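You operate a simulated robot arm through the tools that you are given. There is no shell and no other tool.

The job below is to be done with a simulated two-armed robot. You get a single attempt, and the scene is never put back.

TASK
Scrub the dye crust under the drip grid off the fourth dyer's tray.
Fine: park the grid on the tank lid; pad and grid go back after. Set down upright: green scrub pad. What is to be rubbed or washed off counts as gone when no trace of it is left.

The check looks at the end state, three seconds after you hand in, the way a careful person would. Anything else that was tipped, shoved, dropped, spilled or broken makes it a failure. A push-on lid holds only when it is set on centred and level and pressed home; a screw cap is set on level and turned clockwise until tight.

THE ROBOT
Two 7-joint arms with fingered hands on one trunk that stands fixed in place. Base frame: the origin is at the foot of the trunk, x ahead of it, y to its left, z up. Units: mm, degrees, N and s.
The left shoulder is at [13, 152, 1330], the right one opposite. With the tool pointing down near the work surface each hand reaches from about 280 to 760 mm from the base axis, measured 20 degrees to its own side. Payload 3.8 kg a hand.
Tool frame (each hand has its own): the origin (TCP) lies between the finger pads and is the grasp point; the fingertips stand 30 mm ahead of it; z points along the fingers, y is the line along which they close. The gripper opens to 104 mm. The gripper's body begins 35 mm behind the TCP. The gripper is a hand of 5 fingers: y runs from the thumb to the fingers, the wrist lies at [-15, -104, -178] in the tool frame, and closing takes about 1.5 s.
Orientation is that of the tool frame in the base frame, as [roll, pitch, yaw] about the fixed x, y, z axes, in that order (R = Rz(yaw) Ry(pitch) Rx(roll)). With the fingers straight down and the wrist toward the robot, the tool's x, y and z point along [0, 1, 0], [1, 0, 0] and [0, 0, -1] of the base frame.

THE INTERFACE
- The arms move only by the tool jog_arm. It takes "left_motion", "right_motion" or both (then of equal length, played together; a hand with none holds still); each is a list of rows, each a list of 7 numbers: the shift along the tool's x, y, z in mm, then the turn, a rotation vector about the tool's x, y, z in degrees, then the opening, from 0 (shut) to 1 (fully open). In form: [[x, y, z, rx, ry, rz, jaw], ...]. A call has 1 to 20 rows; each row is the pose to reach, as a shift and turn from the pose commanded when the call began, along the tool's axes at that moment. Each row takes 0.2 s and may step no farther than 50 mm and 8.6 degrees from the row before; otherwise, or with a gripper value out of range, the whole call is refused. Where a pose cannot be reached the arm comes as near as it can. A force on the tool above 40 N (or 10 N above the force at the start of the call, whichever is more), or a blocked arm, ends the call early, and 0.2 s more pass. The fingers move at their own pace (about 72 mm/s each) and stop on an object; they squeeze with about 32 N. The grip force told is the motor's: it shows also when the fingers shut on nothing. Time passes only in rows, and 0.2 s behind the last, so rows that repeat a pose let the fingers close. The reply holds the time, the measured pose of the TCP, the force on the tool along the base axes, the opening and the grip force, in the units named above and with some noise, with the torque about the TCP (base axes, N m) and any sound that the robot's microphone picked up, and new pictures: "show" is both (left out), scene, wrist or none (wrist: the cameras of the hands that moved).
- Cameras (640 x 400 px; columns grow to the right, rows downward): "scene" is now at [86.7, 38.9, 1489.8]; the picture's right is [0.43, -0.90, -0.00], its down [-0.44, -0.20, -0.88] and it looks along [0.79, 0.38, -0.48] (base axes); focal length 338 px, centre (320, 200). "left" rides on the left gripper at [-80, -78, -141] in its tool frame; the picture's right is [-0.78, -0.30, 0.56], its down [0.54, -0.78, 0.33] and it looks along [0.33, 0.56, 0.76] (tool axes); focal length 247 px, centre (320, 200). "right" rides on the right gripper at [80, -78, -141] in its tool frame; the picture's right is [-0.78, 0.30, -0.56], its down [-0.53, -0.78, 0.33] and it looks along [-0.33, 0.56, 0.76] (tool axes); focal length 247 px, centre (320, 200). There is no depth. A picture from a camera that has moved, and an enlarged one, comes with that camera's place and axes in the base frame and with its lens.
- lift_body(by): slides the trunk up (or, below 0, down) by that many mm; the arms and the scene camera ride with it, the base frame stays. It gives what a move gives, with no picture.
- grasp_type(shape, hand): the hand has 5 fingers and takes this shape, open, in about a second: jaw (thumb against the fingers, like two jaws); tri (thumb and two fingers); tip (a fingertip pinch); poke (one finger out to press); point (the index stretched); flat (the hand flat); cup (the hand cupped); fist (a fist). The gripper value then closes the fingers along that shape, each until it touches; the sizes above hold for jaw. It gives what a move gives, with no picture.
- turn_head(pan, tilt): turns the head with the scene camera to pan (to the left, within 80 degrees either way) and tilt (down, from -29 to 69), counted from straight ahead of the robot. It gives what a move gives, and a new picture of the scene camera.
- inspect(camera, box): a new picture of the part [left, top, right, bottom] of that camera's present view, enlarged. No time passes.
- sign_off(): hands the job in; it is judged then, once.

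Places have to be worked out from the pictures, the camera data and where the tool is seen. Open the grippers and draw the arms clear of the work before you hand the job in, unless the task says otherwise.

The tools are called after "Call:" as a command line: name --argument value ..., lists and objects as JSON in quotes. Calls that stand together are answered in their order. jog_arm: Moves the arms, as the interface text tells. Its arguments: {"type":"object","properties":{"left_motion":{"type":"array","items":{"type":"array","items":{"type":"number"}}},"right_motion":{"type":"array","items":{"type":"array","items":{"type":"number"}}},"show":{"type":"string","enum":["both","scene","wrist","none"]}},"required":[]} The other tools are called the same way: lift_body (by) slides the trunk up or down; grasp_type (shape, hand) gives the hand a shape; turn_head (pan, tilt) turns the head that bears the scene camera; inspect (camera, box) takes an enlarged picture of a part of a camera's view; sign_off () hands the job in.

At the start:

```text
time_s: 0.0
left_position: [360.1, 375.8, 1195.8]
left_tool_rot: [180.0, 0.0, 90.0]
left_ft_force: [0.0, 0.5, -0.8]
left_ft_torque: [0.03, 0.0, -0.03]
left_opening: 103.4
left_grasp_force: 0.0
left_shape: jaw
right_position: [616.5, 16.2, 1230.0]
right_tool_rot: [180.0, 0.0, 89.9]
right_ft_force: [-0.3, -0.6, -0.4]
right_ft_torque: [0.04, 0.01, 0.03]
right_opening: 103.4
right_grasp_force: 0.0
right_shape: jaw
trunk travel left (down, up): [-400.0, 56.0]
head pan, tilt: [25.3, 28.4]
```

scene: 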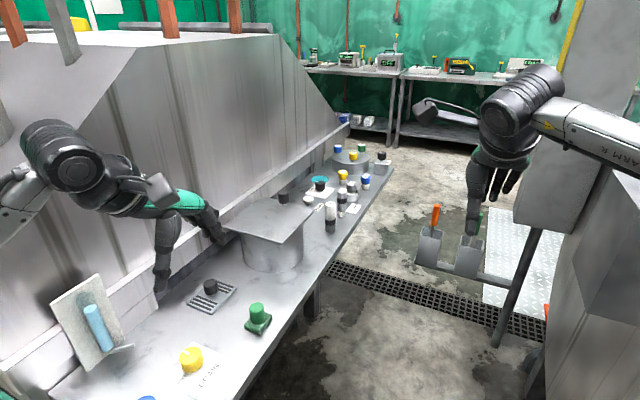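
right: 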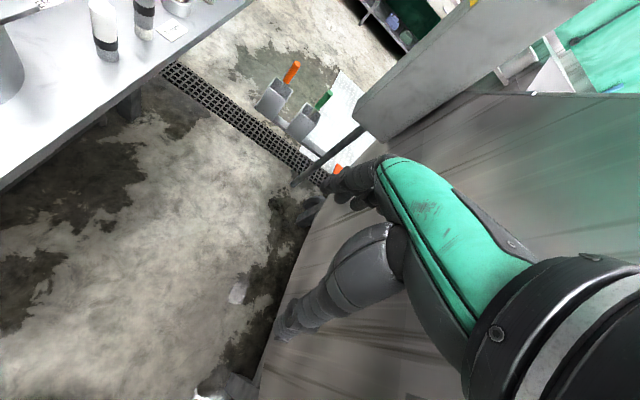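
left: 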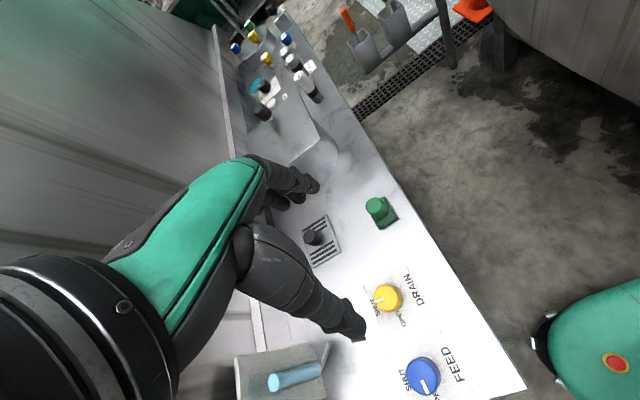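

The scene shows a bench to the left with a drip grid (grey slotted plate with a black knob), a green scrub pad with a handle, a tank with a lid, and valves. I'll enlarge to see details.

Call:
inspect --camera "scene" --box '[140, 180, 340, 400]'

Call:
inspect --camera "left" --box '[220, 140, 480, 400]'

Call:
inspect --camera "scene" --box '[260, 130, 420, 250]'

```text
1.82 times, centred on (240, 290) of scene
camera zoom: at [86.7, 38.9, 1489.8], right [0.43, -0.9, 0.0], down [-0.44, -0.2, -0.88], along [0.79, 0.38, -0.48], focal length 614 px, centre (466, 36)
```

zoom: 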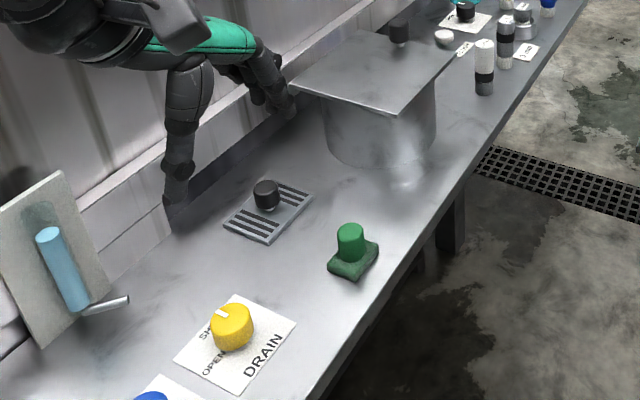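

```text
1.54 times, centred on (350, 270) of left
camera zoom: at [283.2, 296.4, 1337.8], right [-0.3, -0.78, -0.56], down [-0.78, 0.54, -0.33], along [0.56, 0.33, -0.76], focal length 380 px, centre (274, 92)
```

zoom: 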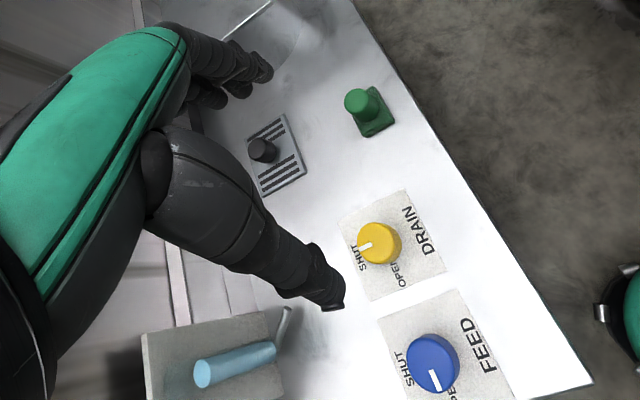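

```text
3.33 times, centred on (340, 190) of scene
camera zoom: at [86.7, 38.9, 1489.8], right [0.43, -0.9, 0.0], down [-0.44, -0.2, -0.88], along [0.79, 0.38, -0.48], focal length 1127 px, centre (253, 233)
```

zoom: 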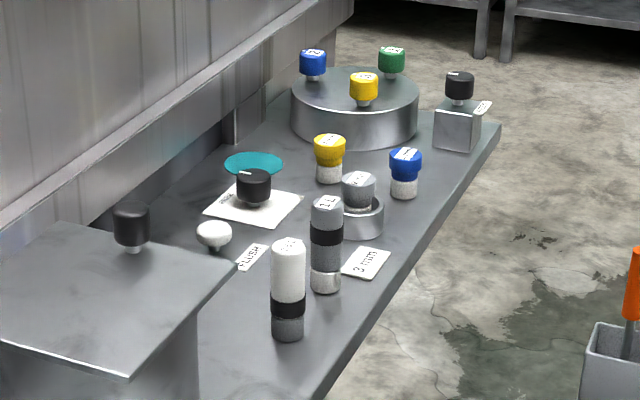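

I'll look around with the head to see the whole workplace and other candidate trays, then get better measurement.

Call:
turn_head --pan 50 --tilt 45

Call:
turn_head --pan 75 --tilt 30

Call:
turn_head --pan 0 --tilt 30

Call:
turn_head --pan -50 --tilt 40

```text
time_s: 0.9
left_position: [361.2, 375.6, 1195.7]
left_tool_rot: [-180.0, 0.1, 90.0]
left_ft_force: [-0.4, -0.5, -0.4]
left_ft_torque: [-0.03, 0.0, -0.01]
left_opening: 103.6
left_grasp_force: 0.0
left_shape: jaw
right_position: [616.4, 17.5, 1230.1]
right_tool_rot: [-179.9, -0.1, 89.9]
right_ft_force: [0.4, -0.3, 0.5]
right_ft_torque: [0.01, -0.04, 0.05]
right_opening: 103.6
right_grasp_force: 0.1
right_shape: jaw
trunk travel left (down, up): [-400.0, 56.0]
head pan, tilt: [50.0, 45.0]
camera scene: at [56.4, 62.3, 1464.9], right [0.77, -0.64, -0.01], down [-0.46, -0.54, -0.7], along [0.45, 0.54, -0.71], focal length 338 px, centre (320, 200)
```

scene: 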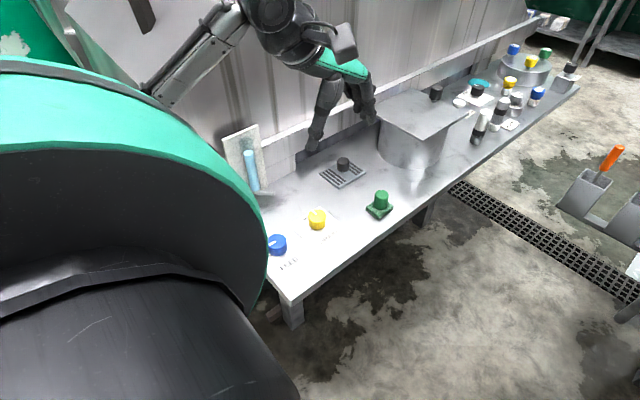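

```text
time_s: 1.8
left_position: [361.0, 377.5, 1195.3]
left_tool_rot: [180.0, 0.1, 90.1]
left_ft_force: [-0.4, -0.2, -0.5]
left_ft_torque: [0.01, 0.01, 0.01]
left_opening: 103.7
left_grasp_force: 0.0
left_shape: jaw
right_position: [616.9, 16.0, 1230.4]
right_tool_rot: [-179.9, 0.1, 90.0]
right_ft_force: [-0.1, -0.1, 0.1]
right_ft_torque: [0.0, 0.01, 0.01]
right_opening: 103.4
right_grasp_force: 0.0
right_shape: jaw
trunk travel left (down, up): [-400.0, 56.0]
head pan, tilt: [75.0, 30.0]
camera scene: at [27.8, 87.3, 1487.7], right [0.97, -0.26, -0.01], down [-0.14, -0.48, -0.86], along [0.22, 0.84, -0.5], focal length 338 px, centre (320, 200)
```

scene: 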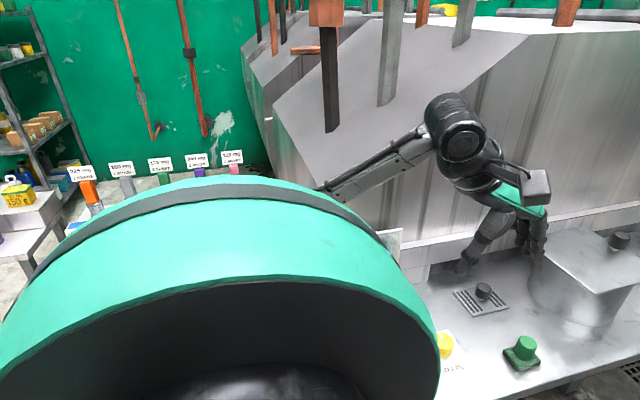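

```text
time_s: 3.2
left_position: [360.6, 375.6, 1196.8]
left_tool_rot: [-179.9, 0.0, 90.0]
left_ft_force: [0.0, 0.1, -0.7]
left_ft_torque: [0.03, 0.0, 0.0]
left_opening: 103.6
left_grasp_force: 0.0
left_shape: jaw
right_position: [615.9, 17.5, 1229.5]
right_tool_rot: [180.0, 0.0, 90.0]
right_ft_force: [0.8, 0.2, -0.3]
right_ft_torque: [0.01, -0.01, -0.02]
right_opening: 103.4
right_grasp_force: 0.1
right_shape: jaw
trunk travel left (down, up): [-400.0, 56.0]
head pan, tilt: [0.0, 30.0]
camera scene: at [94.7, 0.0, 1487.1], right [0.0, -1.0, 0.0], down [-0.51, 0.0, -0.86], along [0.86, 0.0, -0.51], focal length 338 px, centre (320, 200)
```

scene: 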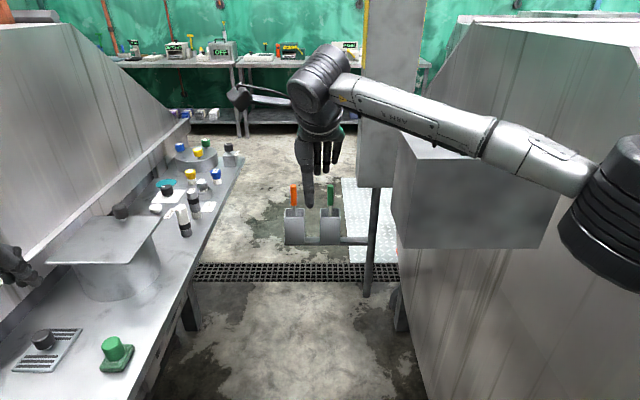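

```text
time_s: 4.4
left_position: [360.7, 375.6, 1195.1]
left_tool_rot: [-179.9, 0.1, 90.0]
left_ft_force: [-0.8, 0.4, -0.3]
left_ft_torque: [0.04, -0.02, 0.0]
left_opening: 103.6
left_grasp_force: 0.1
left_shape: jaw
right_position: [616.4, 18.2, 1229.6]
right_tool_rot: [-180.0, 0.0, 90.1]
right_ft_force: [-0.6, 0.1, 0.5]
right_ft_torque: [0.0, 0.02, 0.03]
right_opening: 103.7
right_grasp_force: 0.1
right_shape: jaw
trunk travel left (down, up): [-400.0, 56.0]
head pan, tilt: [-50.0, 40.0]
camera scene: at [58.8, -65.1, 1472.1], right [-0.77, -0.64, 0.01], down [-0.42, 0.49, -0.76], along [0.49, -0.59, -0.65], focal length 338 px, centre (320, 200)
```

scene: 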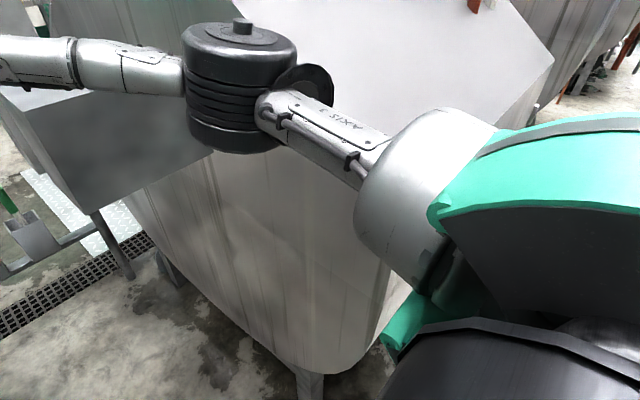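

Only one grid is present. I'll point the head at the grid for a sharp enlarged view.

Call:
turn_head --pan 38 --tilt 42

Call:
inspect --camera "scene" --box '[180, 120, 340, 220]'

Call:
inspect --camera "scene" --box '[260, 20, 480, 200]'

Call:
inspect --camera "left" --box '[280, 180, 420, 280]'

```text
time_s: 6.0
left_position: [361.1, 375.4, 1194.9]
left_tool_rot: [179.9, 0.0, 89.9]
left_ft_force: [0.3, 0.9, -0.5]
left_ft_torque: [-0.01, -0.03, 0.07]
left_opening: 103.4
left_grasp_force: 0.1
left_shape: jaw
right_position: [617.6, 17.3, 1230.6]
right_tool_rot: [-180.0, 0.0, 90.0]
right_ft_force: [-0.4, 0.2, -1.1]
right_ft_torque: [-0.06, -0.01, 0.0]
right_opening: 103.8
right_grasp_force: 0.0
right_shape: jaw
trunk travel left (down, up): [-400.0, 56.0]
head pan, tilt: [38.0, 42.0]
camera scene: at [70.1, 51.4, 1469.1], right [0.62, -0.79, -0.01], down [-0.53, -0.41, -0.74], along [0.58, 0.46, -0.67], focal length 338 px, centre (320, 200)
```

scene: 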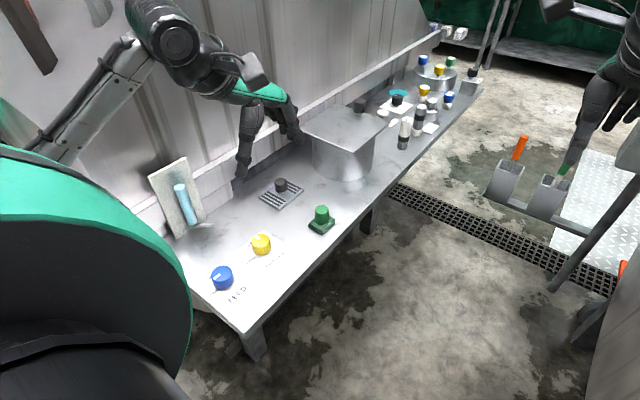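

```text
4.00 times, centred on (260, 170) of scene
camera zoom: at [70.1, 51.4, 1469.1], right [0.62, -0.79, -0.01], down [-0.53, -0.41, -0.74], along [0.58, 0.46, -0.67], focal length 1352 px, centre (560, 320)
```

zoom: 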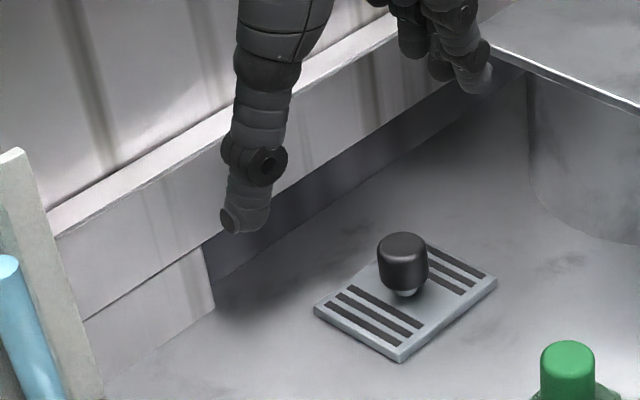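

```text
2.22 times, centred on (370, 110) of scene
camera zoom: at [70.1, 51.4, 1469.1], right [0.62, -0.79, -0.01], down [-0.53, -0.41, -0.74], along [0.58, 0.46, -0.67], focal length 751 px, centre (209, 400)
```

zoom: 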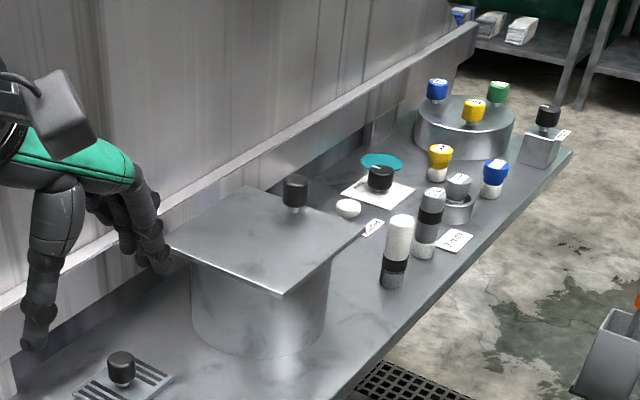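

```text
4.00 times, centred on (350, 230) of left
camera zoom: at [283.2, 296.4, 1337.8], right [-0.3, -0.78, -0.56], down [-0.78, 0.54, -0.33], along [0.56, 0.33, -0.76], focal length 988 px, centre (200, 80)
```

zoom: 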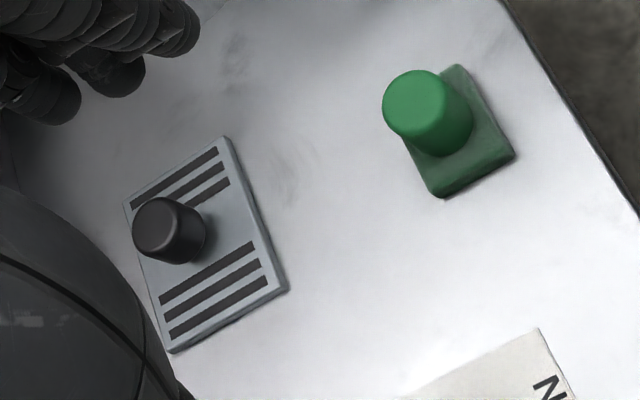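

The grid looks to be near (480, 465), bench about z≈940, but my stereo baseline is poor. I'll move the left hand above the grid at its present height for a second viewpoint.

Call:
jog_arm --left_motion '[[22, 38, 0, 0, 0, 0, 1], [45, 75, 0, 0, 0, 0, 1], [67, 113, 0, 0, 0, 0, 1], [90, 150, 0, 0, 0, 0, 1], [90, 150, 0, 0, 0, 0, 1]]' --show "both"

Call:
inspect --camera "left" --box '[340, 180, 560, 360]'

```text
time_s: 7.2
left_position: [511.7, 465.7, 1193.7]
left_tool_rot: [180.0, 0.0, 90.0]
left_ft_force: [-0.2, 0.5, 0.9]
left_ft_torque: [-0.03, -0.01, 0.0]
left_opening: 103.7
left_grasp_force: 0.0
left_shape: jaw
right_position: [616.5, 16.3, 1230.9]
right_tool_rot: [180.0, 0.0, 90.0]
right_ft_force: [-0.4, 0.1, -1.2]
right_ft_torque: [0.01, 0.02, 0.0]
right_opening: 103.6
right_grasp_force: 0.1
right_shape: jaw
trunk travel left (down, up): [-400.0, 56.0]
head pan, tilt: [38.0, 42.0]
camera scene: at [70.0, 51.5, 1469.1], right [0.62, -0.79, -0.01], down [-0.53, -0.41, -0.74], along [0.58, 0.46, -0.67], focal length 338 px, centre (320, 200)
camera left: at [433.4, 386.9, 1337.1], right [-0.3, -0.78, -0.56], down [-0.78, 0.54, -0.33], along [0.56, 0.33, -0.76], focal length 247 px, centre (320, 200)
```

scene: 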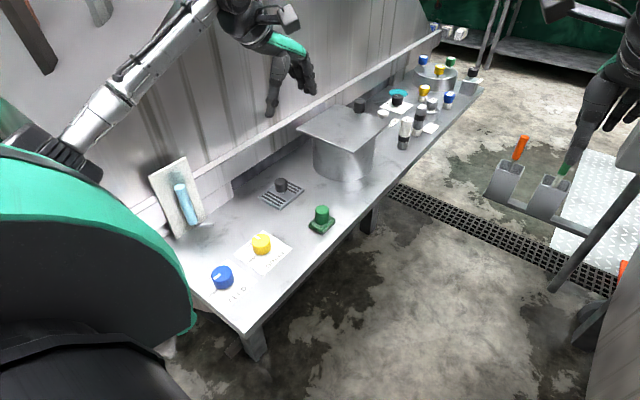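
left: 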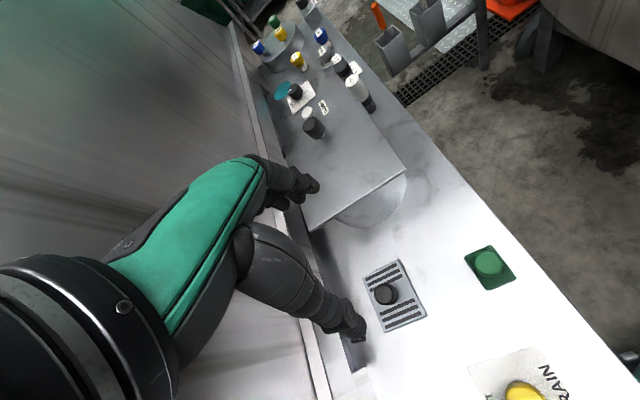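

```text
2.22 times, centred on (450, 270) of left
camera zoom: at [433.4, 386.9, 1337.1], right [-0.3, -0.78, -0.56], down [-0.78, 0.54, -0.33], along [0.56, 0.33, -0.76], focal length 549 px, centre (31, 44)
```

zoom: 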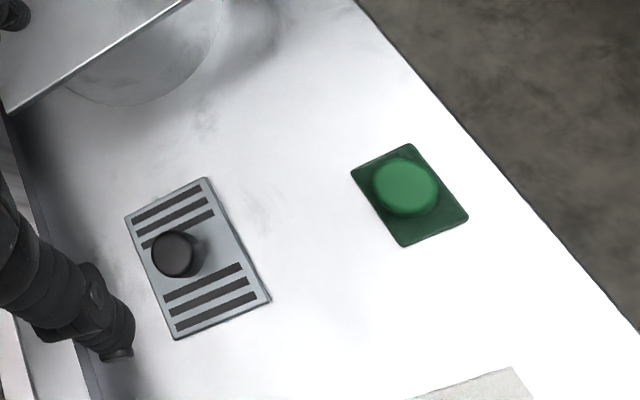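

From two left-camera views: the grid spans x 458–547, y 473–544 with top z≈924, knob centre (502.5, 509.5), top z≈960; the pad's base is x 458–506, y 349–388, handle centre (481.5, 369), top z≈968; the lid's near edge is x≈620, z≈1030. I'll check the lid from here, then move above the grid knob.

Call:
inspect --camera "left" --box '[240, 80, 440, 240]'

Call:
jog_arm --left_motion '[[44, -8, 0, 0, 0, 0, 0.7], [44, -8, 45, 0, 0, 0, 0.6], [44, -8, 90, 0, 0, 0, 0.6], [44, -8, 135, 0, 0, 0, 0.6], [44, -8, 180, 0, 0, 0, 0.6], [44, -8, 180, 0, 0, 0, 0.6]]' --show "both"

```text
2.50 times, centred on (340, 160) of left
camera zoom: at [433.4, 386.9, 1337.1], right [-0.3, -0.78, -0.56], down [-0.78, 0.54, -0.33], along [0.56, 0.33, -0.76], focal length 617 px, centre (270, 300)
```

zoom: 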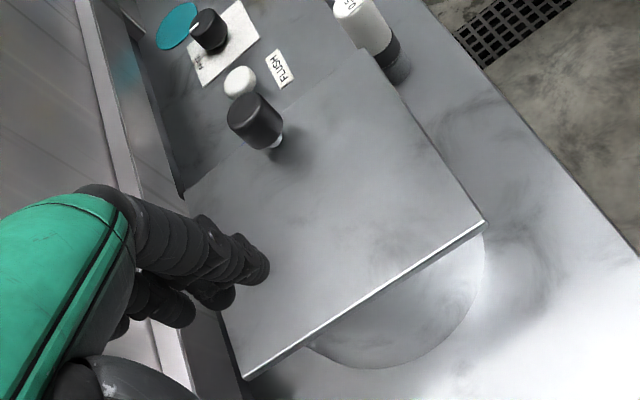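

```text
time_s: 8.7
left_position: [503.5, 511.8, 1015.8]
left_tool_rot: [180.0, 0.0, 90.0]
left_ft_force: [0.3, -0.1, 0.0]
left_ft_torque: [-0.02, 0.04, 0.0]
left_opening: 62.8
left_grasp_force: 0.1
left_shape: jaw
right_position: [616.9, 16.0, 1230.3]
right_tool_rot: [180.0, 0.0, 90.1]
right_ft_force: [0.0, 0.7, -1.2]
right_ft_torque: [0.04, -0.01, -0.03]
right_opening: 103.9
right_grasp_force: 0.1
right_shape: jaw
trunk travel left (down, up): [-400.0, 56.0]
head pan, tilt: [38.0, 42.0]
camera scene: at [69.9, 51.1, 1469.1], right [0.62, -0.79, -0.01], down [-0.53, -0.41, -0.74], along [0.58, 0.46, -0.67], focal length 338 px, centre (320, 200)
camera left: at [425.5, 431.4, 1157.6], right [-0.3, -0.78, -0.56], down [-0.78, 0.54, -0.33], along [0.56, 0.33, -0.76], focal length 247 px, centre (320, 200)
```

scene: 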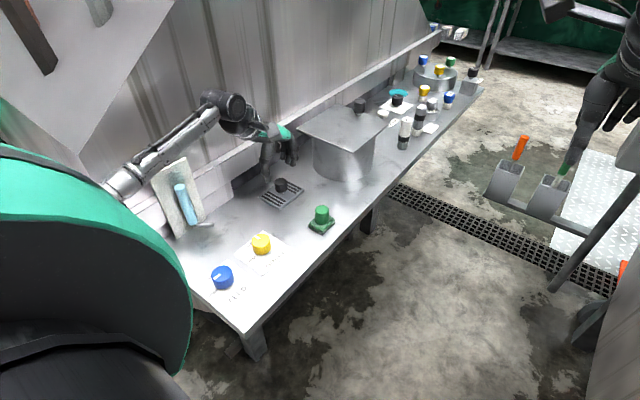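
left: 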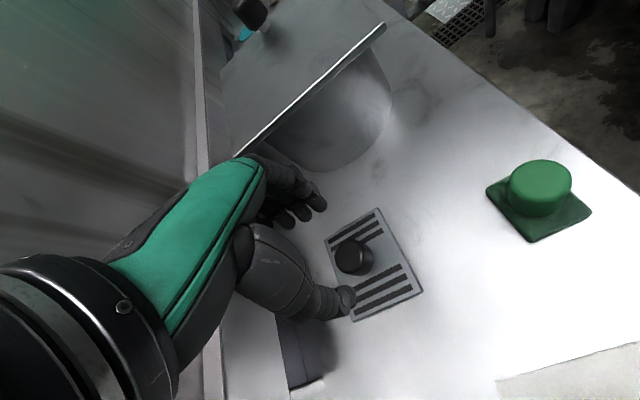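

The hand is above the knob with fingers around it. I'll check the clearance of the forearm from the board with the blue cylinder.

Call:
inspect --camera "scene" --box '[80, 70, 360, 250]'

Call:
inspect --camera "left" --box '[230, 150, 430, 340]'

```text
2.22 times, centred on (220, 160) of scene
camera zoom: at [69.9, 51.1, 1469.1], right [0.62, -0.79, -0.01], down [-0.53, -0.41, -0.74], along [0.58, 0.46, -0.67], focal length 751 px, centre (542, 289)
```

zoom: 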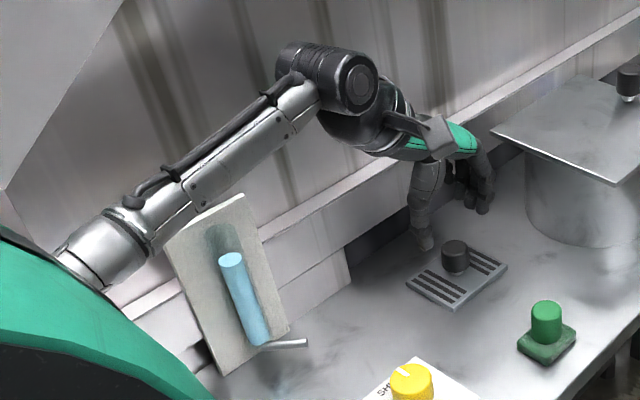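

```text
2.11 times, centred on (330, 245) of left
camera zoom: at [425.5, 431.4, 1157.6], right [-0.3, -0.78, -0.56], down [-0.78, 0.54, -0.33], along [0.56, 0.33, -0.76], focal length 520 px, centre (299, 105)
```

zoom: 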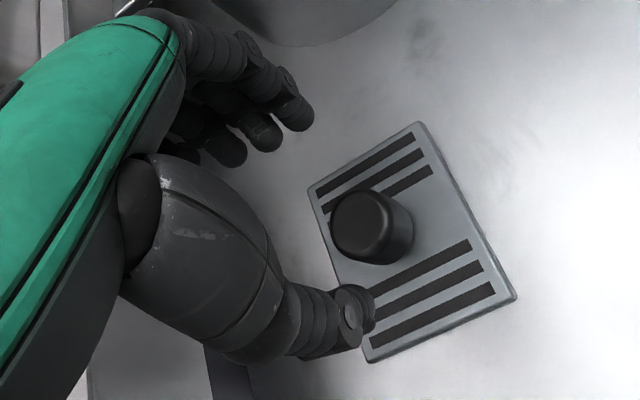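

The knob is at about (502, 509), so only a 2 mm correction is needed. I'll descend until the fingertips are about 8 mm above the grid plate, then close.

Call:
jog_arm --left_motion '[[-2, -1, 25, 0, 0, 0, 0.6], [-2, -1, 45, 0, 0, 0, 0.6], [-2, -1, 54, 0, 0, 0, 0.6], [-2, -1, 54, 0, 0, 0, 0.6]]' --show "both"

Call:
inspect --camera "left" --box '[230, 150, 430, 340]'

Call:
inspect --camera "scene" --box '[220, 110, 360, 230]'

```text
time_s: 9.7
left_position: [502.3, 508.6, 961.0]
left_tool_rot: [179.9, 0.0, 90.1]
left_ft_force: [0.0, 0.0, 0.4]
left_ft_torque: [0.0, -0.01, -0.02]
left_opening: 62.7
left_grasp_force: 0.0
left_shape: jaw
right_position: [618.5, 16.6, 1230.8]
right_tool_rot: [-180.0, 0.0, 89.9]
right_ft_force: [-0.2, 0.4, -0.5]
right_ft_torque: [-0.04, 0.0, 0.0]
right_opening: 103.8
right_grasp_force: 0.1
right_shape: jaw
trunk travel left (down, up): [-400.0, 56.0]
head pan, tilt: [38.0, 42.0]
camera scene: at [70.1, 51.5, 1469.1], right [0.62, -0.79, -0.01], down [-0.53, -0.41, -0.74], along [0.58, 0.46, -0.67], focal length 338 px, centre (320, 200)
camera left: at [424.6, 429.2, 1103.5], right [-0.3, -0.78, -0.56], down [-0.78, 0.54, -0.33], along [0.56, 0.33, -0.76], focal length 247 px, centre (320, 200)
```

scene: 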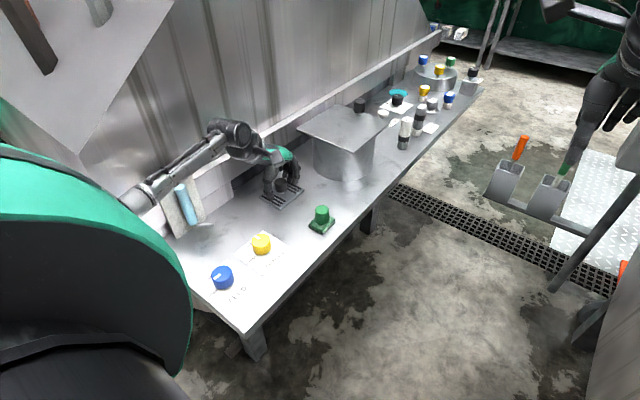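
left: 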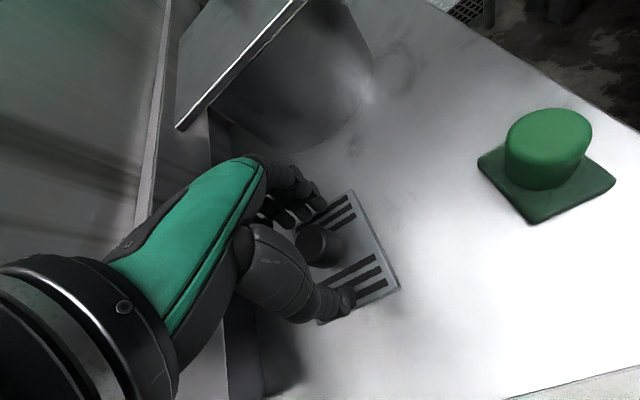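

```text
2.11 times, centred on (330, 245) of left
camera zoom: at [424.6, 429.2, 1103.5], right [-0.3, -0.78, -0.56], down [-0.78, 0.54, -0.33], along [0.56, 0.33, -0.76], focal length 520 px, centre (299, 105)
```

zoom: 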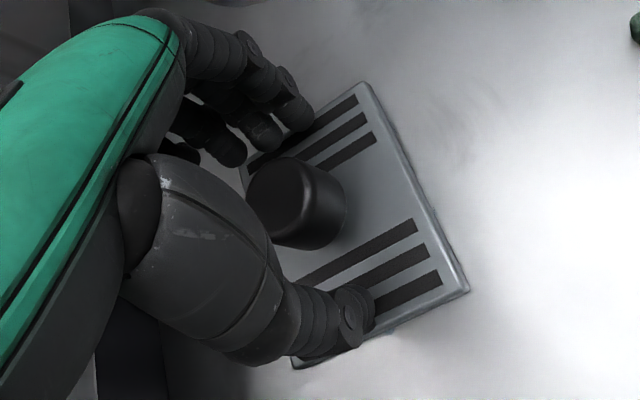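

```text
3.33 times, centred on (290, 170) of scene
camera zoom: at [70.1, 51.5, 1469.1], right [0.62, -0.79, -0.01], down [-0.53, -0.41, -0.74], along [0.58, 0.46, -0.67], focal length 1127 px, centre (420, 300)
```

zoom: 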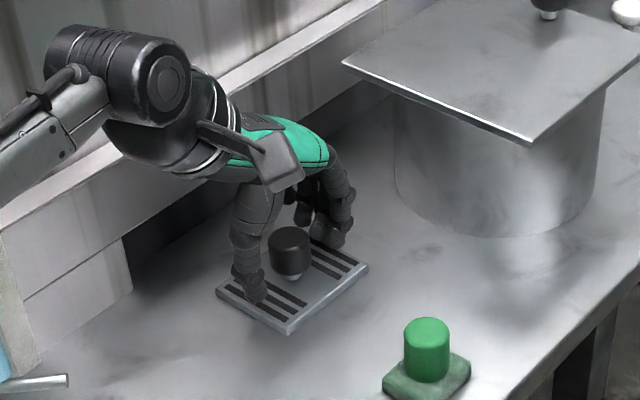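

Fingers straddle the knob. Close and hold.

Call:
jog_arm --left_motion '[[0, 0, 0, 0, 0, 0, 0.3], [0, 0, 0, 0, 0, 0, 0.1], [0, 0, 0, 0, 0, 0, 0], [0, 0, 0, 0, 0, 0, 0], [0, 0, 0, 0, 0, 0, 0], [0, 0, 0, 0, 0, 0, 0], [0, 0, 0, 0, 0, 0, 0]]' --show "wrist"

Call:
inspect --camera "left" --box '[230, 150, 430, 340]'

Call:
inspect --camera "scene" --box '[220, 110, 360, 230]'

```text
time_s: 11.2
left_position: [502.5, 508.1, 961.3]
left_tool_rot: [-179.9, 0.0, 90.0]
left_ft_force: [-0.5, -0.4, -0.3]
left_ft_torque: [-0.01, -0.04, 0.0]
left_opening: 21.9
left_grasp_force: 31.8
left_shape: jaw
right_position: [616.4, 15.7, 1230.8]
right_tool_rot: [180.0, -0.1, 90.0]
right_ft_force: [-0.3, -0.3, 0.2]
right_ft_torque: [-0.01, -0.01, 0.02]
right_opening: 103.5
right_grasp_force: 0.0
right_shape: jaw
trunk travel left (down, up): [-400.0, 56.0]
head pan, tilt: [38.0, 42.0]
camera left: at [424.6, 429.1, 1103.8], right [-0.3, -0.78, -0.56], down [-0.78, 0.54, -0.33], along [0.56, 0.33, -0.76], focal length 247 px, centre (320, 200)
```

left: 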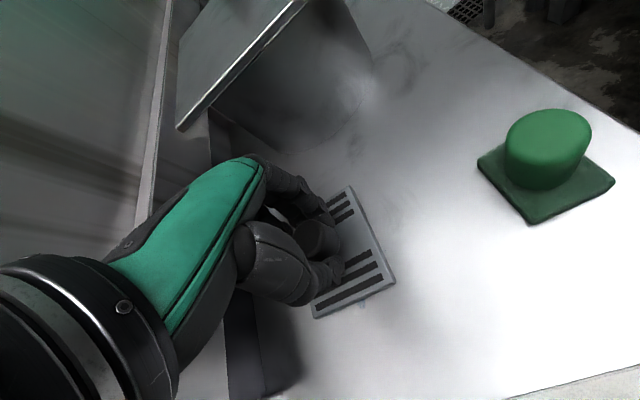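

```text
2.11 times, centred on (330, 245) of left
camera zoom: at [424.6, 429.1, 1103.8], right [-0.3, -0.78, -0.56], down [-0.78, 0.54, -0.33], along [0.56, 0.33, -0.76], focal length 520 px, centre (299, 105)
```

zoom: 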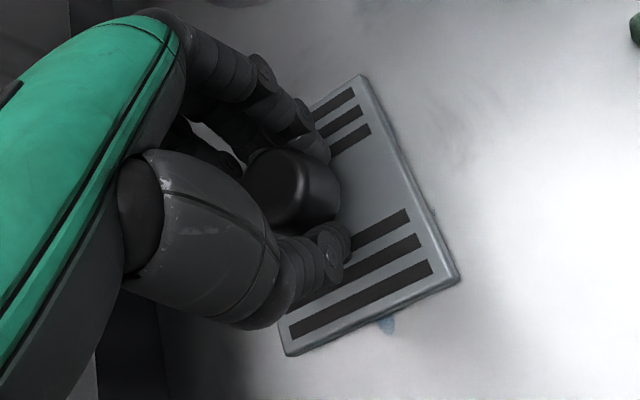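

```text
3.33 times, centred on (290, 170) of scene
camera zoom: at [70.0, 51.4, 1469.1], right [0.62, -0.79, -0.01], down [-0.53, -0.41, -0.74], along [0.58, 0.46, -0.67], focal length 1127 px, centre (420, 300)
```

zoom: 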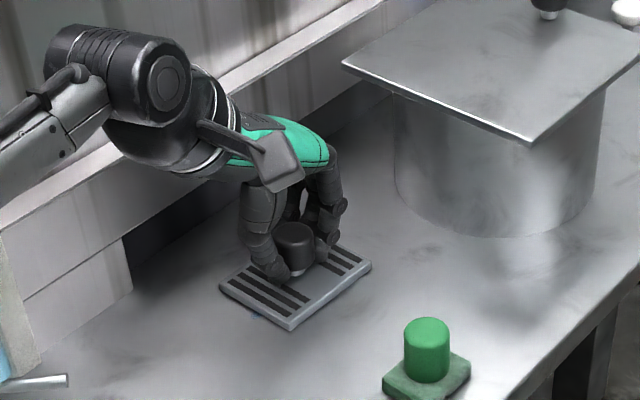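

The grid is gripped (opening 21.9 mm, 32 N); it shifted about +4.5 mm in x and a blue dye trace shows at its edge. I'll lift it 150 mm straight up and look.

Call:
jog_arm --left_motion '[[0, 0, -10, 0, 0, 0, 0], [0, 0, -40, 0, 0, 0, 0], [0, 0, -80, 0, 0, 0, 0], [0, 0, -120, 0, 0, 0, 0], [0, 0, -150, 0, 0, 0, 0], [0, 0, -150, 0, 0, 0, 0]]' --show "both"

Call:
inspect --camera "left" --box '[230, 150, 490, 400]'

Call:
inspect --camera "scene" --box '[200, 90, 400, 240]'

```text
time_s: 12.7
left_position: [502.1, 506.8, 1112.0]
left_tool_rot: [180.0, 0.0, 89.9]
left_ft_force: [0.0, 0.4, -1.1]
left_ft_torque: [-0.02, -0.01, 0.01]
left_opening: 22.1
left_grasp_force: 32.1
left_shape: jaw
right_position: [616.6, 17.8, 1231.0]
right_tool_rot: [-179.9, 0.0, 90.0]
right_ft_force: [0.3, -0.6, -0.2]
right_ft_torque: [0.02, -0.02, 0.01]
right_opening: 103.4
right_grasp_force: 0.1
right_shape: jaw
trunk travel left (down, up): [-400.0, 56.0]
head pan, tilt: [38.0, 42.0]
camera scene: at [70.2, 51.7, 1469.0], right [0.62, -0.79, -0.01], down [-0.53, -0.41, -0.74], along [0.58, 0.46, -0.68], focal length 338 px, centre (320, 200)
camera left: at [424.5, 428.1, 1254.1], right [-0.3, -0.78, -0.56], down [-0.78, 0.54, -0.33], along [0.56, 0.33, -0.76], focal length 247 px, centre (320, 200)
```

scene: 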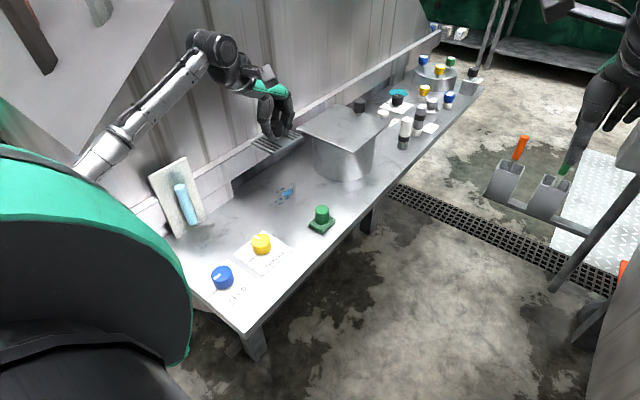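
left: 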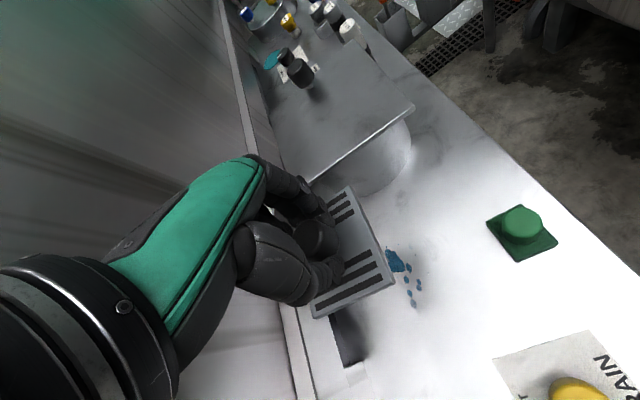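

```text
1.60 times, centred on (360, 275) of left
camera zoom: at [424.5, 428.1, 1254.1], right [-0.3, -0.78, -0.56], down [-0.78, 0.54, -0.33], along [0.56, 0.33, -0.76], focal length 395 px, centre (256, 80)
```

zoom: 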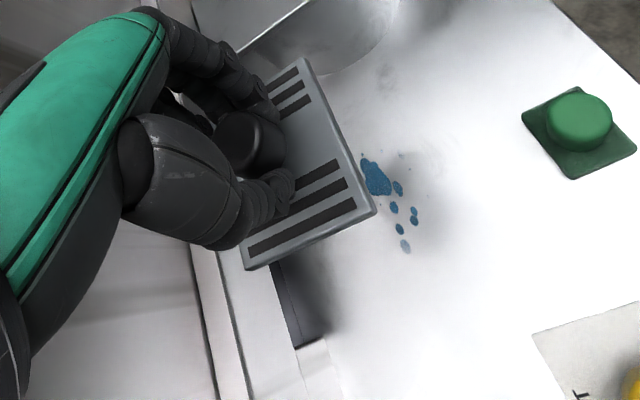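

```text
2.67 times, centred on (300, 165) of scene
camera zoom: at [70.2, 51.7, 1469.0], right [0.62, -0.79, -0.01], down [-0.53, -0.41, -0.74], along [0.58, 0.46, -0.68], focal length 901 px, centre (373, 293)
```

zoom: 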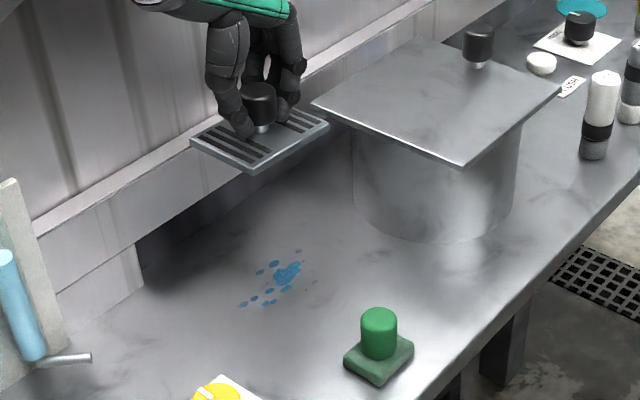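

The crust is a cluster of blue spots on the surface. The lid spans x≈617–778, y≈382–554, z≈1036 with its knob near (762, 467); I'll carry the grid over its free near part at about (672, 452).

Call:
jog_arm --left_motion '[[-12, 33, -8, 0, 0, 0, 0], [-23, 66, -10, 0, 0, 0, 0], [-35, 99, -10, 0, 0, 0, 0], [-46, 132, -10, 0, 0, 0, 0], [-58, 165, -10, 0, 0, 0, 0], [-58, 165, -10, 0, 0, 0, 0]]' --show "both"

Call:
inspect --camera "left" --box '[230, 100, 430, 340]'

Call:
inspect --camera "scene" --box '[260, 60, 420, 200]'

```text
time_s: 14.1
left_position: [667.2, 449.4, 1122.3]
left_tool_rot: [179.9, 0.0, 89.8]
left_ft_force: [-0.1, -0.3, -0.2]
left_ft_torque: [-0.01, 0.01, 0.06]
left_opening: 22.0
left_grasp_force: 32.2
left_shape: jaw
right_position: [617.6, 17.0, 1230.8]
right_tool_rot: [180.0, 0.1, 90.0]
right_ft_force: [-0.6, -0.8, 0.0]
right_ft_torque: [-0.01, 0.02, 0.01]
right_opening: 103.6
right_grasp_force: 0.1
right_shape: jaw
trunk travel left (down, up): [-400.0, 56.0]
head pan, tilt: [38.0, 42.0]
camera scene: at [69.7, 51.9, 1469.0], right [0.62, -0.79, -0.01], down [-0.53, -0.41, -0.74], along [0.58, 0.46, -0.67], focal length 338 px, centre (320, 200)
camera left: at [589.2, 370.3, 1264.1], right [-0.3, -0.78, -0.56], down [-0.78, 0.54, -0.33], along [0.56, 0.33, -0.76], focal length 247 px, centre (320, 200)
```

scene: 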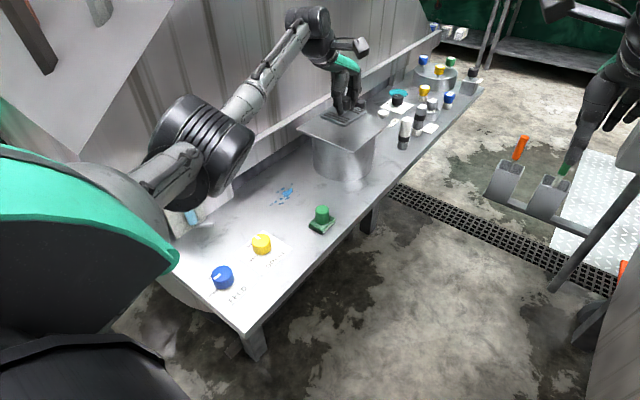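
left: 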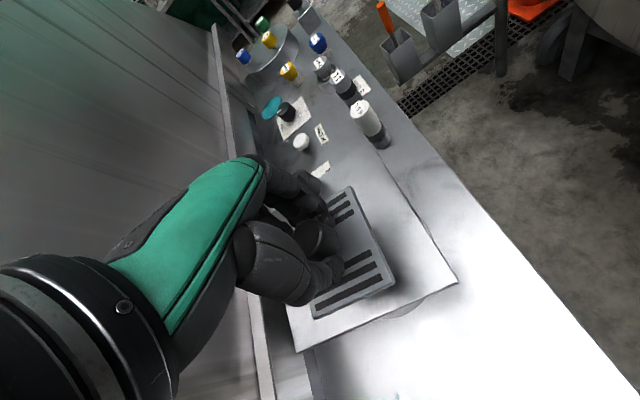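

```text
1.67 times, centred on (330, 220) of left
camera zoom: at [589.2, 370.3, 1264.1], right [-0.3, -0.78, -0.56], down [-0.78, 0.54, -0.33], along [0.56, 0.33, -0.76], focal length 412 px, centre (303, 167)
```

zoom: 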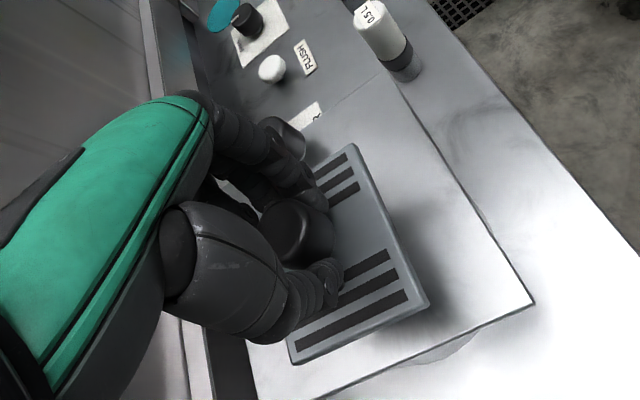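

```text
2.86 times, centred on (340, 130) of scene
camera zoom: at [69.7, 51.9, 1469.0], right [0.62, -0.79, -0.01], down [-0.53, -0.41, -0.74], along [0.58, 0.46, -0.67], focal length 966 px, centre (263, 400)
```

zoom: 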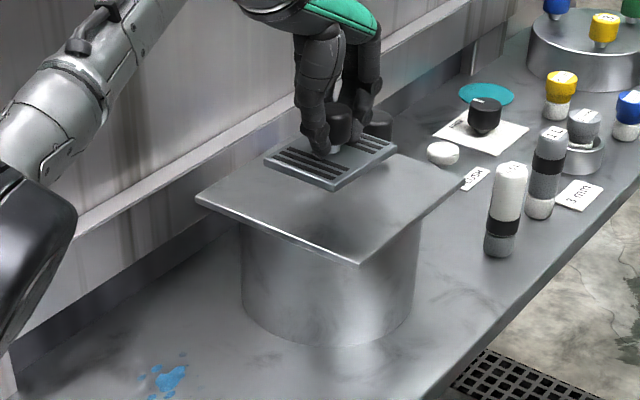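

The grid is hovering over the lid's free part, about 40 mm above. I'll lower 34 mm and check the force and view.

Call:
jog_arm --left_motion '[[0, 0, 15, 0, 0, 0, 0], [0, 0, 28, 0, 0, 0, 0], [0, 0, 34, 0, 0, 0, 0], [0, 0, 34, 0, 0, 0, 0]]' --show "none"

Call:
inspect --camera "scene" --box '[280, 70, 400, 160]'

Call:
inspect --camera "left" --box '[270, 150, 430, 340]'

```text
time_s: 15.1
left_position: [666.6, 449.4, 1086.7]
left_tool_rot: [180.0, -0.1, 90.0]
left_ft_force: [0.9, 0.1, 0.2]
left_ft_torque: [0.01, -0.01, -0.01]
left_opening: 22.1
left_grasp_force: 31.5
left_shape: jaw
right_position: [617.4, 16.6, 1229.7]
right_tool_rot: [-179.9, 0.0, 89.9]
right_ft_force: [0.8, -0.5, 1.0]
right_ft_torque: [0.03, -0.02, -0.02]
right_opening: 103.8
right_grasp_force: 0.1
right_shape: jaw
trunk travel left (down, up): [-400.0, 56.0]
head pan, tilt: [38.0, 42.0]
```

```text
4.44 times, centred on (340, 115) of scene
camera zoom: at [70.5, 51.3, 1469.0], right [0.62, -0.79, -0.01], down [-0.53, -0.41, -0.74], along [0.58, 0.46, -0.68], focal length 1502 px, centre (231, 578)
```

zoom: 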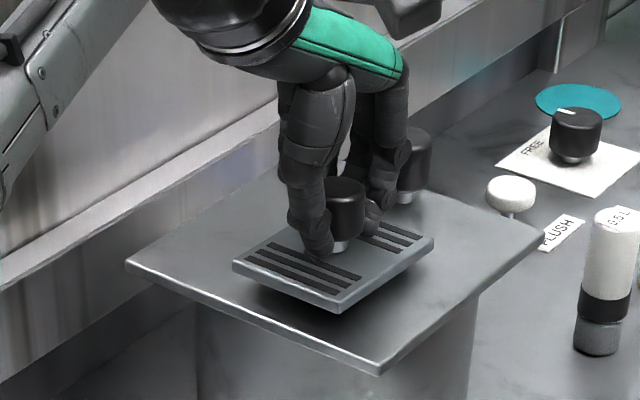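

```text
2.11 times, centred on (350, 245) of left
camera zoom: at [589.6, 370.1, 1229.6], right [-0.3, -0.78, -0.56], down [-0.78, 0.54, -0.33], along [0.56, 0.33, -0.76], focal length 520 px, centre (257, 105)
```

zoom: 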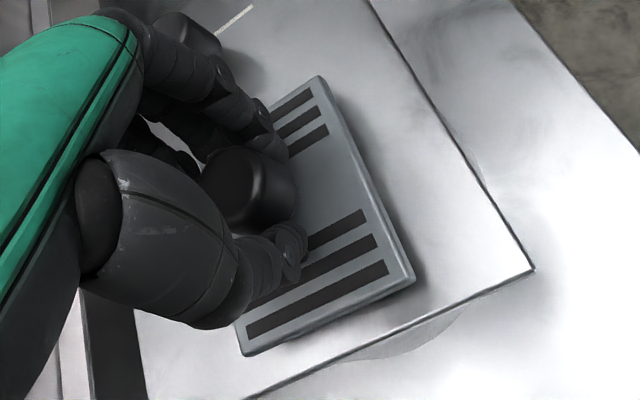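

A gap of several mm remains under the grid. I'll lower in small steps.

Call:
jog_arm --left_motion '[[0, 0, 2, 0, 0, 0, 0], [0, 0, 4, 0, 0, 0, 0], [0, 0, 4, 0, 0, 0, 0]]' --show "none"

Call:
inspect --camera "scene" --box '[300, 90, 380, 150]'

```text
time_s: 15.8
left_position: [665.8, 450.5, 1083.6]
left_tool_rot: [-179.9, -0.1, 90.0]
left_ft_force: [0.3, 0.6, -0.2]
left_ft_torque: [-0.02, -0.04, 0.02]
left_opening: 21.9
left_grasp_force: 32.1
left_shape: jaw
right_position: [617.7, 17.1, 1230.4]
right_tool_rot: [-179.9, -0.1, 90.1]
right_ft_force: [0.1, 0.3, 1.5]
right_ft_torque: [-0.01, -0.02, 0.0]
right_opening: 103.7
right_grasp_force: 0.0
right_shape: jaw
trunk travel left (down, up): [-400.0, 56.0]
head pan, tilt: [38.0, 42.0]
```

```text
6.67 times, centred on (340, 120) of scene
camera zoom: at [70.3, 51.5, 1469.0], right [0.62, -0.79, -0.01], down [-0.53, -0.41, -0.74], along [0.58, 0.46, -0.68], focal length 2253 px, centre (187, 733)
```

zoom: 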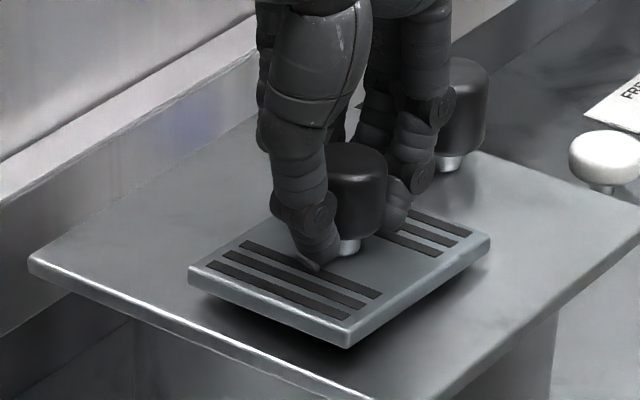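

Still no contact; lower 3 mm more.

Call:
jog_arm --left_motion '[[0, 0, 1.5, 0, 0, 0, 0], [0, 0, 3, 0, 0, 0, 0], [0, 0, 3, 0, 0, 0, 0]]' --show "none"

Call:
inspect --camera "scene" --box '[300, 90, 380, 150]'

```text
time_s: 16.6
left_position: [667.7, 450.5, 1079.8]
left_tool_rot: [-179.9, 0.1, 90.0]
left_ft_force: [0.1, -1.2, -1.4]
left_ft_torque: [0.03, 0.0, 0.01]
left_opening: 22.1
left_grasp_force: 32.1
left_shape: jaw
right_position: [617.8, 17.5, 1229.5]
right_tool_rot: [-180.0, 0.0, 90.0]
right_ft_force: [-0.2, 0.3, -0.2]
right_ft_torque: [0.0, -0.01, -0.02]
right_opening: 103.5
right_grasp_force: 0.1
right_shape: jaw
trunk travel left (down, up): [-400.0, 56.0]
head pan, tilt: [38.0, 42.0]
```

```text
6.67 times, centred on (340, 120) of scene
camera zoom: at [70.3, 51.5, 1469.0], right [0.62, -0.79, -0.01], down [-0.53, -0.41, -0.74], along [0.58, 0.46, -0.68], focal length 2253 px, centre (187, 733)
```

zoom: 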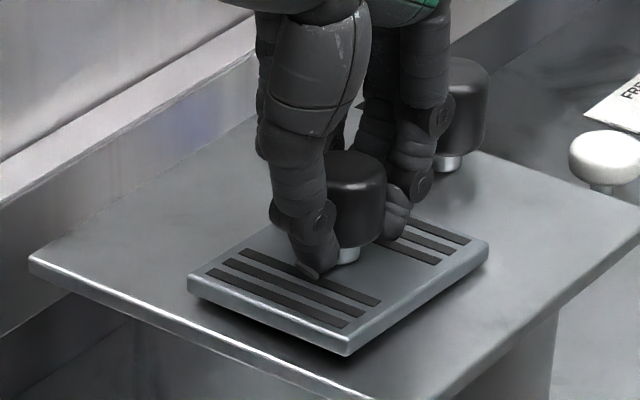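

Nearly down; lower another 3 mm in 1 mm steps.

Call:
jog_arm --left_motion '[[0, 0, 1, 0, 0, 0, 0], [0, 0, 2, 0, 0, 0, 0], [0, 0, 2, 0, 0, 0, 0]]' --show "none"

Call:
inspect --camera "scene" --box '[300, 90, 380, 150]'

```text
time_s: 17.4
left_position: [668.0, 450.1, 1078.9]
left_tool_rot: [-180.0, 0.0, 90.1]
left_ft_force: [0.6, -0.3, -0.2]
left_ft_torque: [0.02, -0.04, 0.02]
left_opening: 22.0
left_grasp_force: 31.7
left_shape: jaw
right_position: [616.5, 15.9, 1229.9]
right_tool_rot: [-179.9, 0.0, 90.0]
right_ft_force: [0.9, -0.4, 0.1]
right_ft_torque: [-0.04, -0.03, 0.02]
right_opening: 103.4
right_grasp_force: 0.0
right_shape: jaw
trunk travel left (down, up): [-400.0, 56.0]
head pan, tilt: [38.0, 42.0]
```

```text
6.67 times, centred on (340, 120) of scene
camera zoom: at [70.3, 51.5, 1469.0], right [0.62, -0.79, -0.01], down [-0.53, -0.41, -0.74], along [0.58, 0.46, -0.67], focal length 2253 px, centre (187, 733)
```

zoom: 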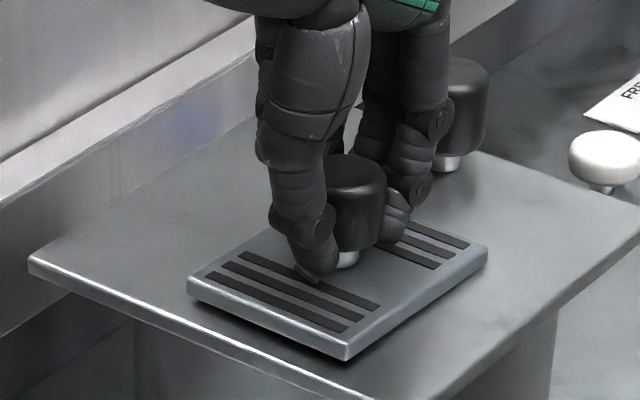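

Shadow under the plate is almost closed; lower in 1 mm steps again.

Call:
jog_arm --left_motion '[[0, 0, 1, 0, 0, 0, 0], [0, 0, 1, 0, 0, 0, 0]]' --show "none"

Call:
jog_arm --left_motion '[[0, 0, 1, 0, 0, 0, 0], [0, 0, 1, 0, 0, 0, 0]]' --show "none"

Call:
inspect --camera "scene" --box '[300, 90, 380, 150]'

```text
time_s: 18.1
left_position: [666.7, 450.8, 1077.6]
left_tool_rot: [179.9, 0.1, 89.9]
left_ft_force: [-0.7, -0.1, 0.6]
left_ft_torque: [-0.02, -0.1, -0.01]
left_opening: 21.9
left_grasp_force: 32.4
left_shape: jaw
right_position: [617.3, 16.0, 1230.9]
right_tool_rot: [-180.0, 0.1, 90.0]
right_ft_force: [-0.6, -0.9, 1.4]
right_ft_torque: [0.03, 0.02, -0.01]
right_opening: 103.4
right_grasp_force: 0.0
right_shape: jaw
trunk travel left (down, up): [-400.0, 56.0]
head pan, tilt: [38.0, 42.0]
```

```text
time_s: 18.6
left_position: [667.2, 449.6, 1076.4]
left_tool_rot: [180.0, -0.1, 90.0]
left_ft_force: [0.2, 1.1, 2.7]
left_ft_torque: [0.06, -0.17, -0.01]
left_opening: 21.9
left_grasp_force: 32.2
left_shape: jaw
right_position: [616.9, 17.3, 1229.8]
right_tool_rot: [-179.9, 0.1, 90.0]
right_ft_force: [0.0, 0.0, 0.4]
right_ft_torque: [0.02, 0.01, 0.02]
right_opening: 103.6
right_grasp_force: 0.2
right_shape: jaw
trunk travel left (down, up): [-400.0, 56.0]
head pan, tilt: [38.0, 42.0]
```

```text
6.67 times, centred on (340, 120) of scene
camera zoom: at [69.7, 51.2, 1469.1], right [0.62, -0.79, -0.01], down [-0.53, -0.41, -0.74], along [0.58, 0.46, -0.67], focal length 2253 px, centre (187, 733)
```

zoom: 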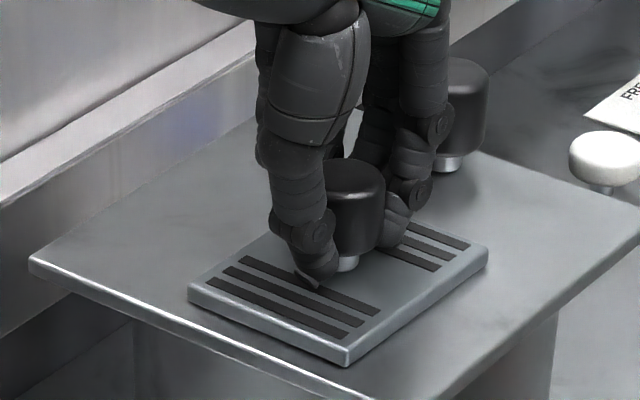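

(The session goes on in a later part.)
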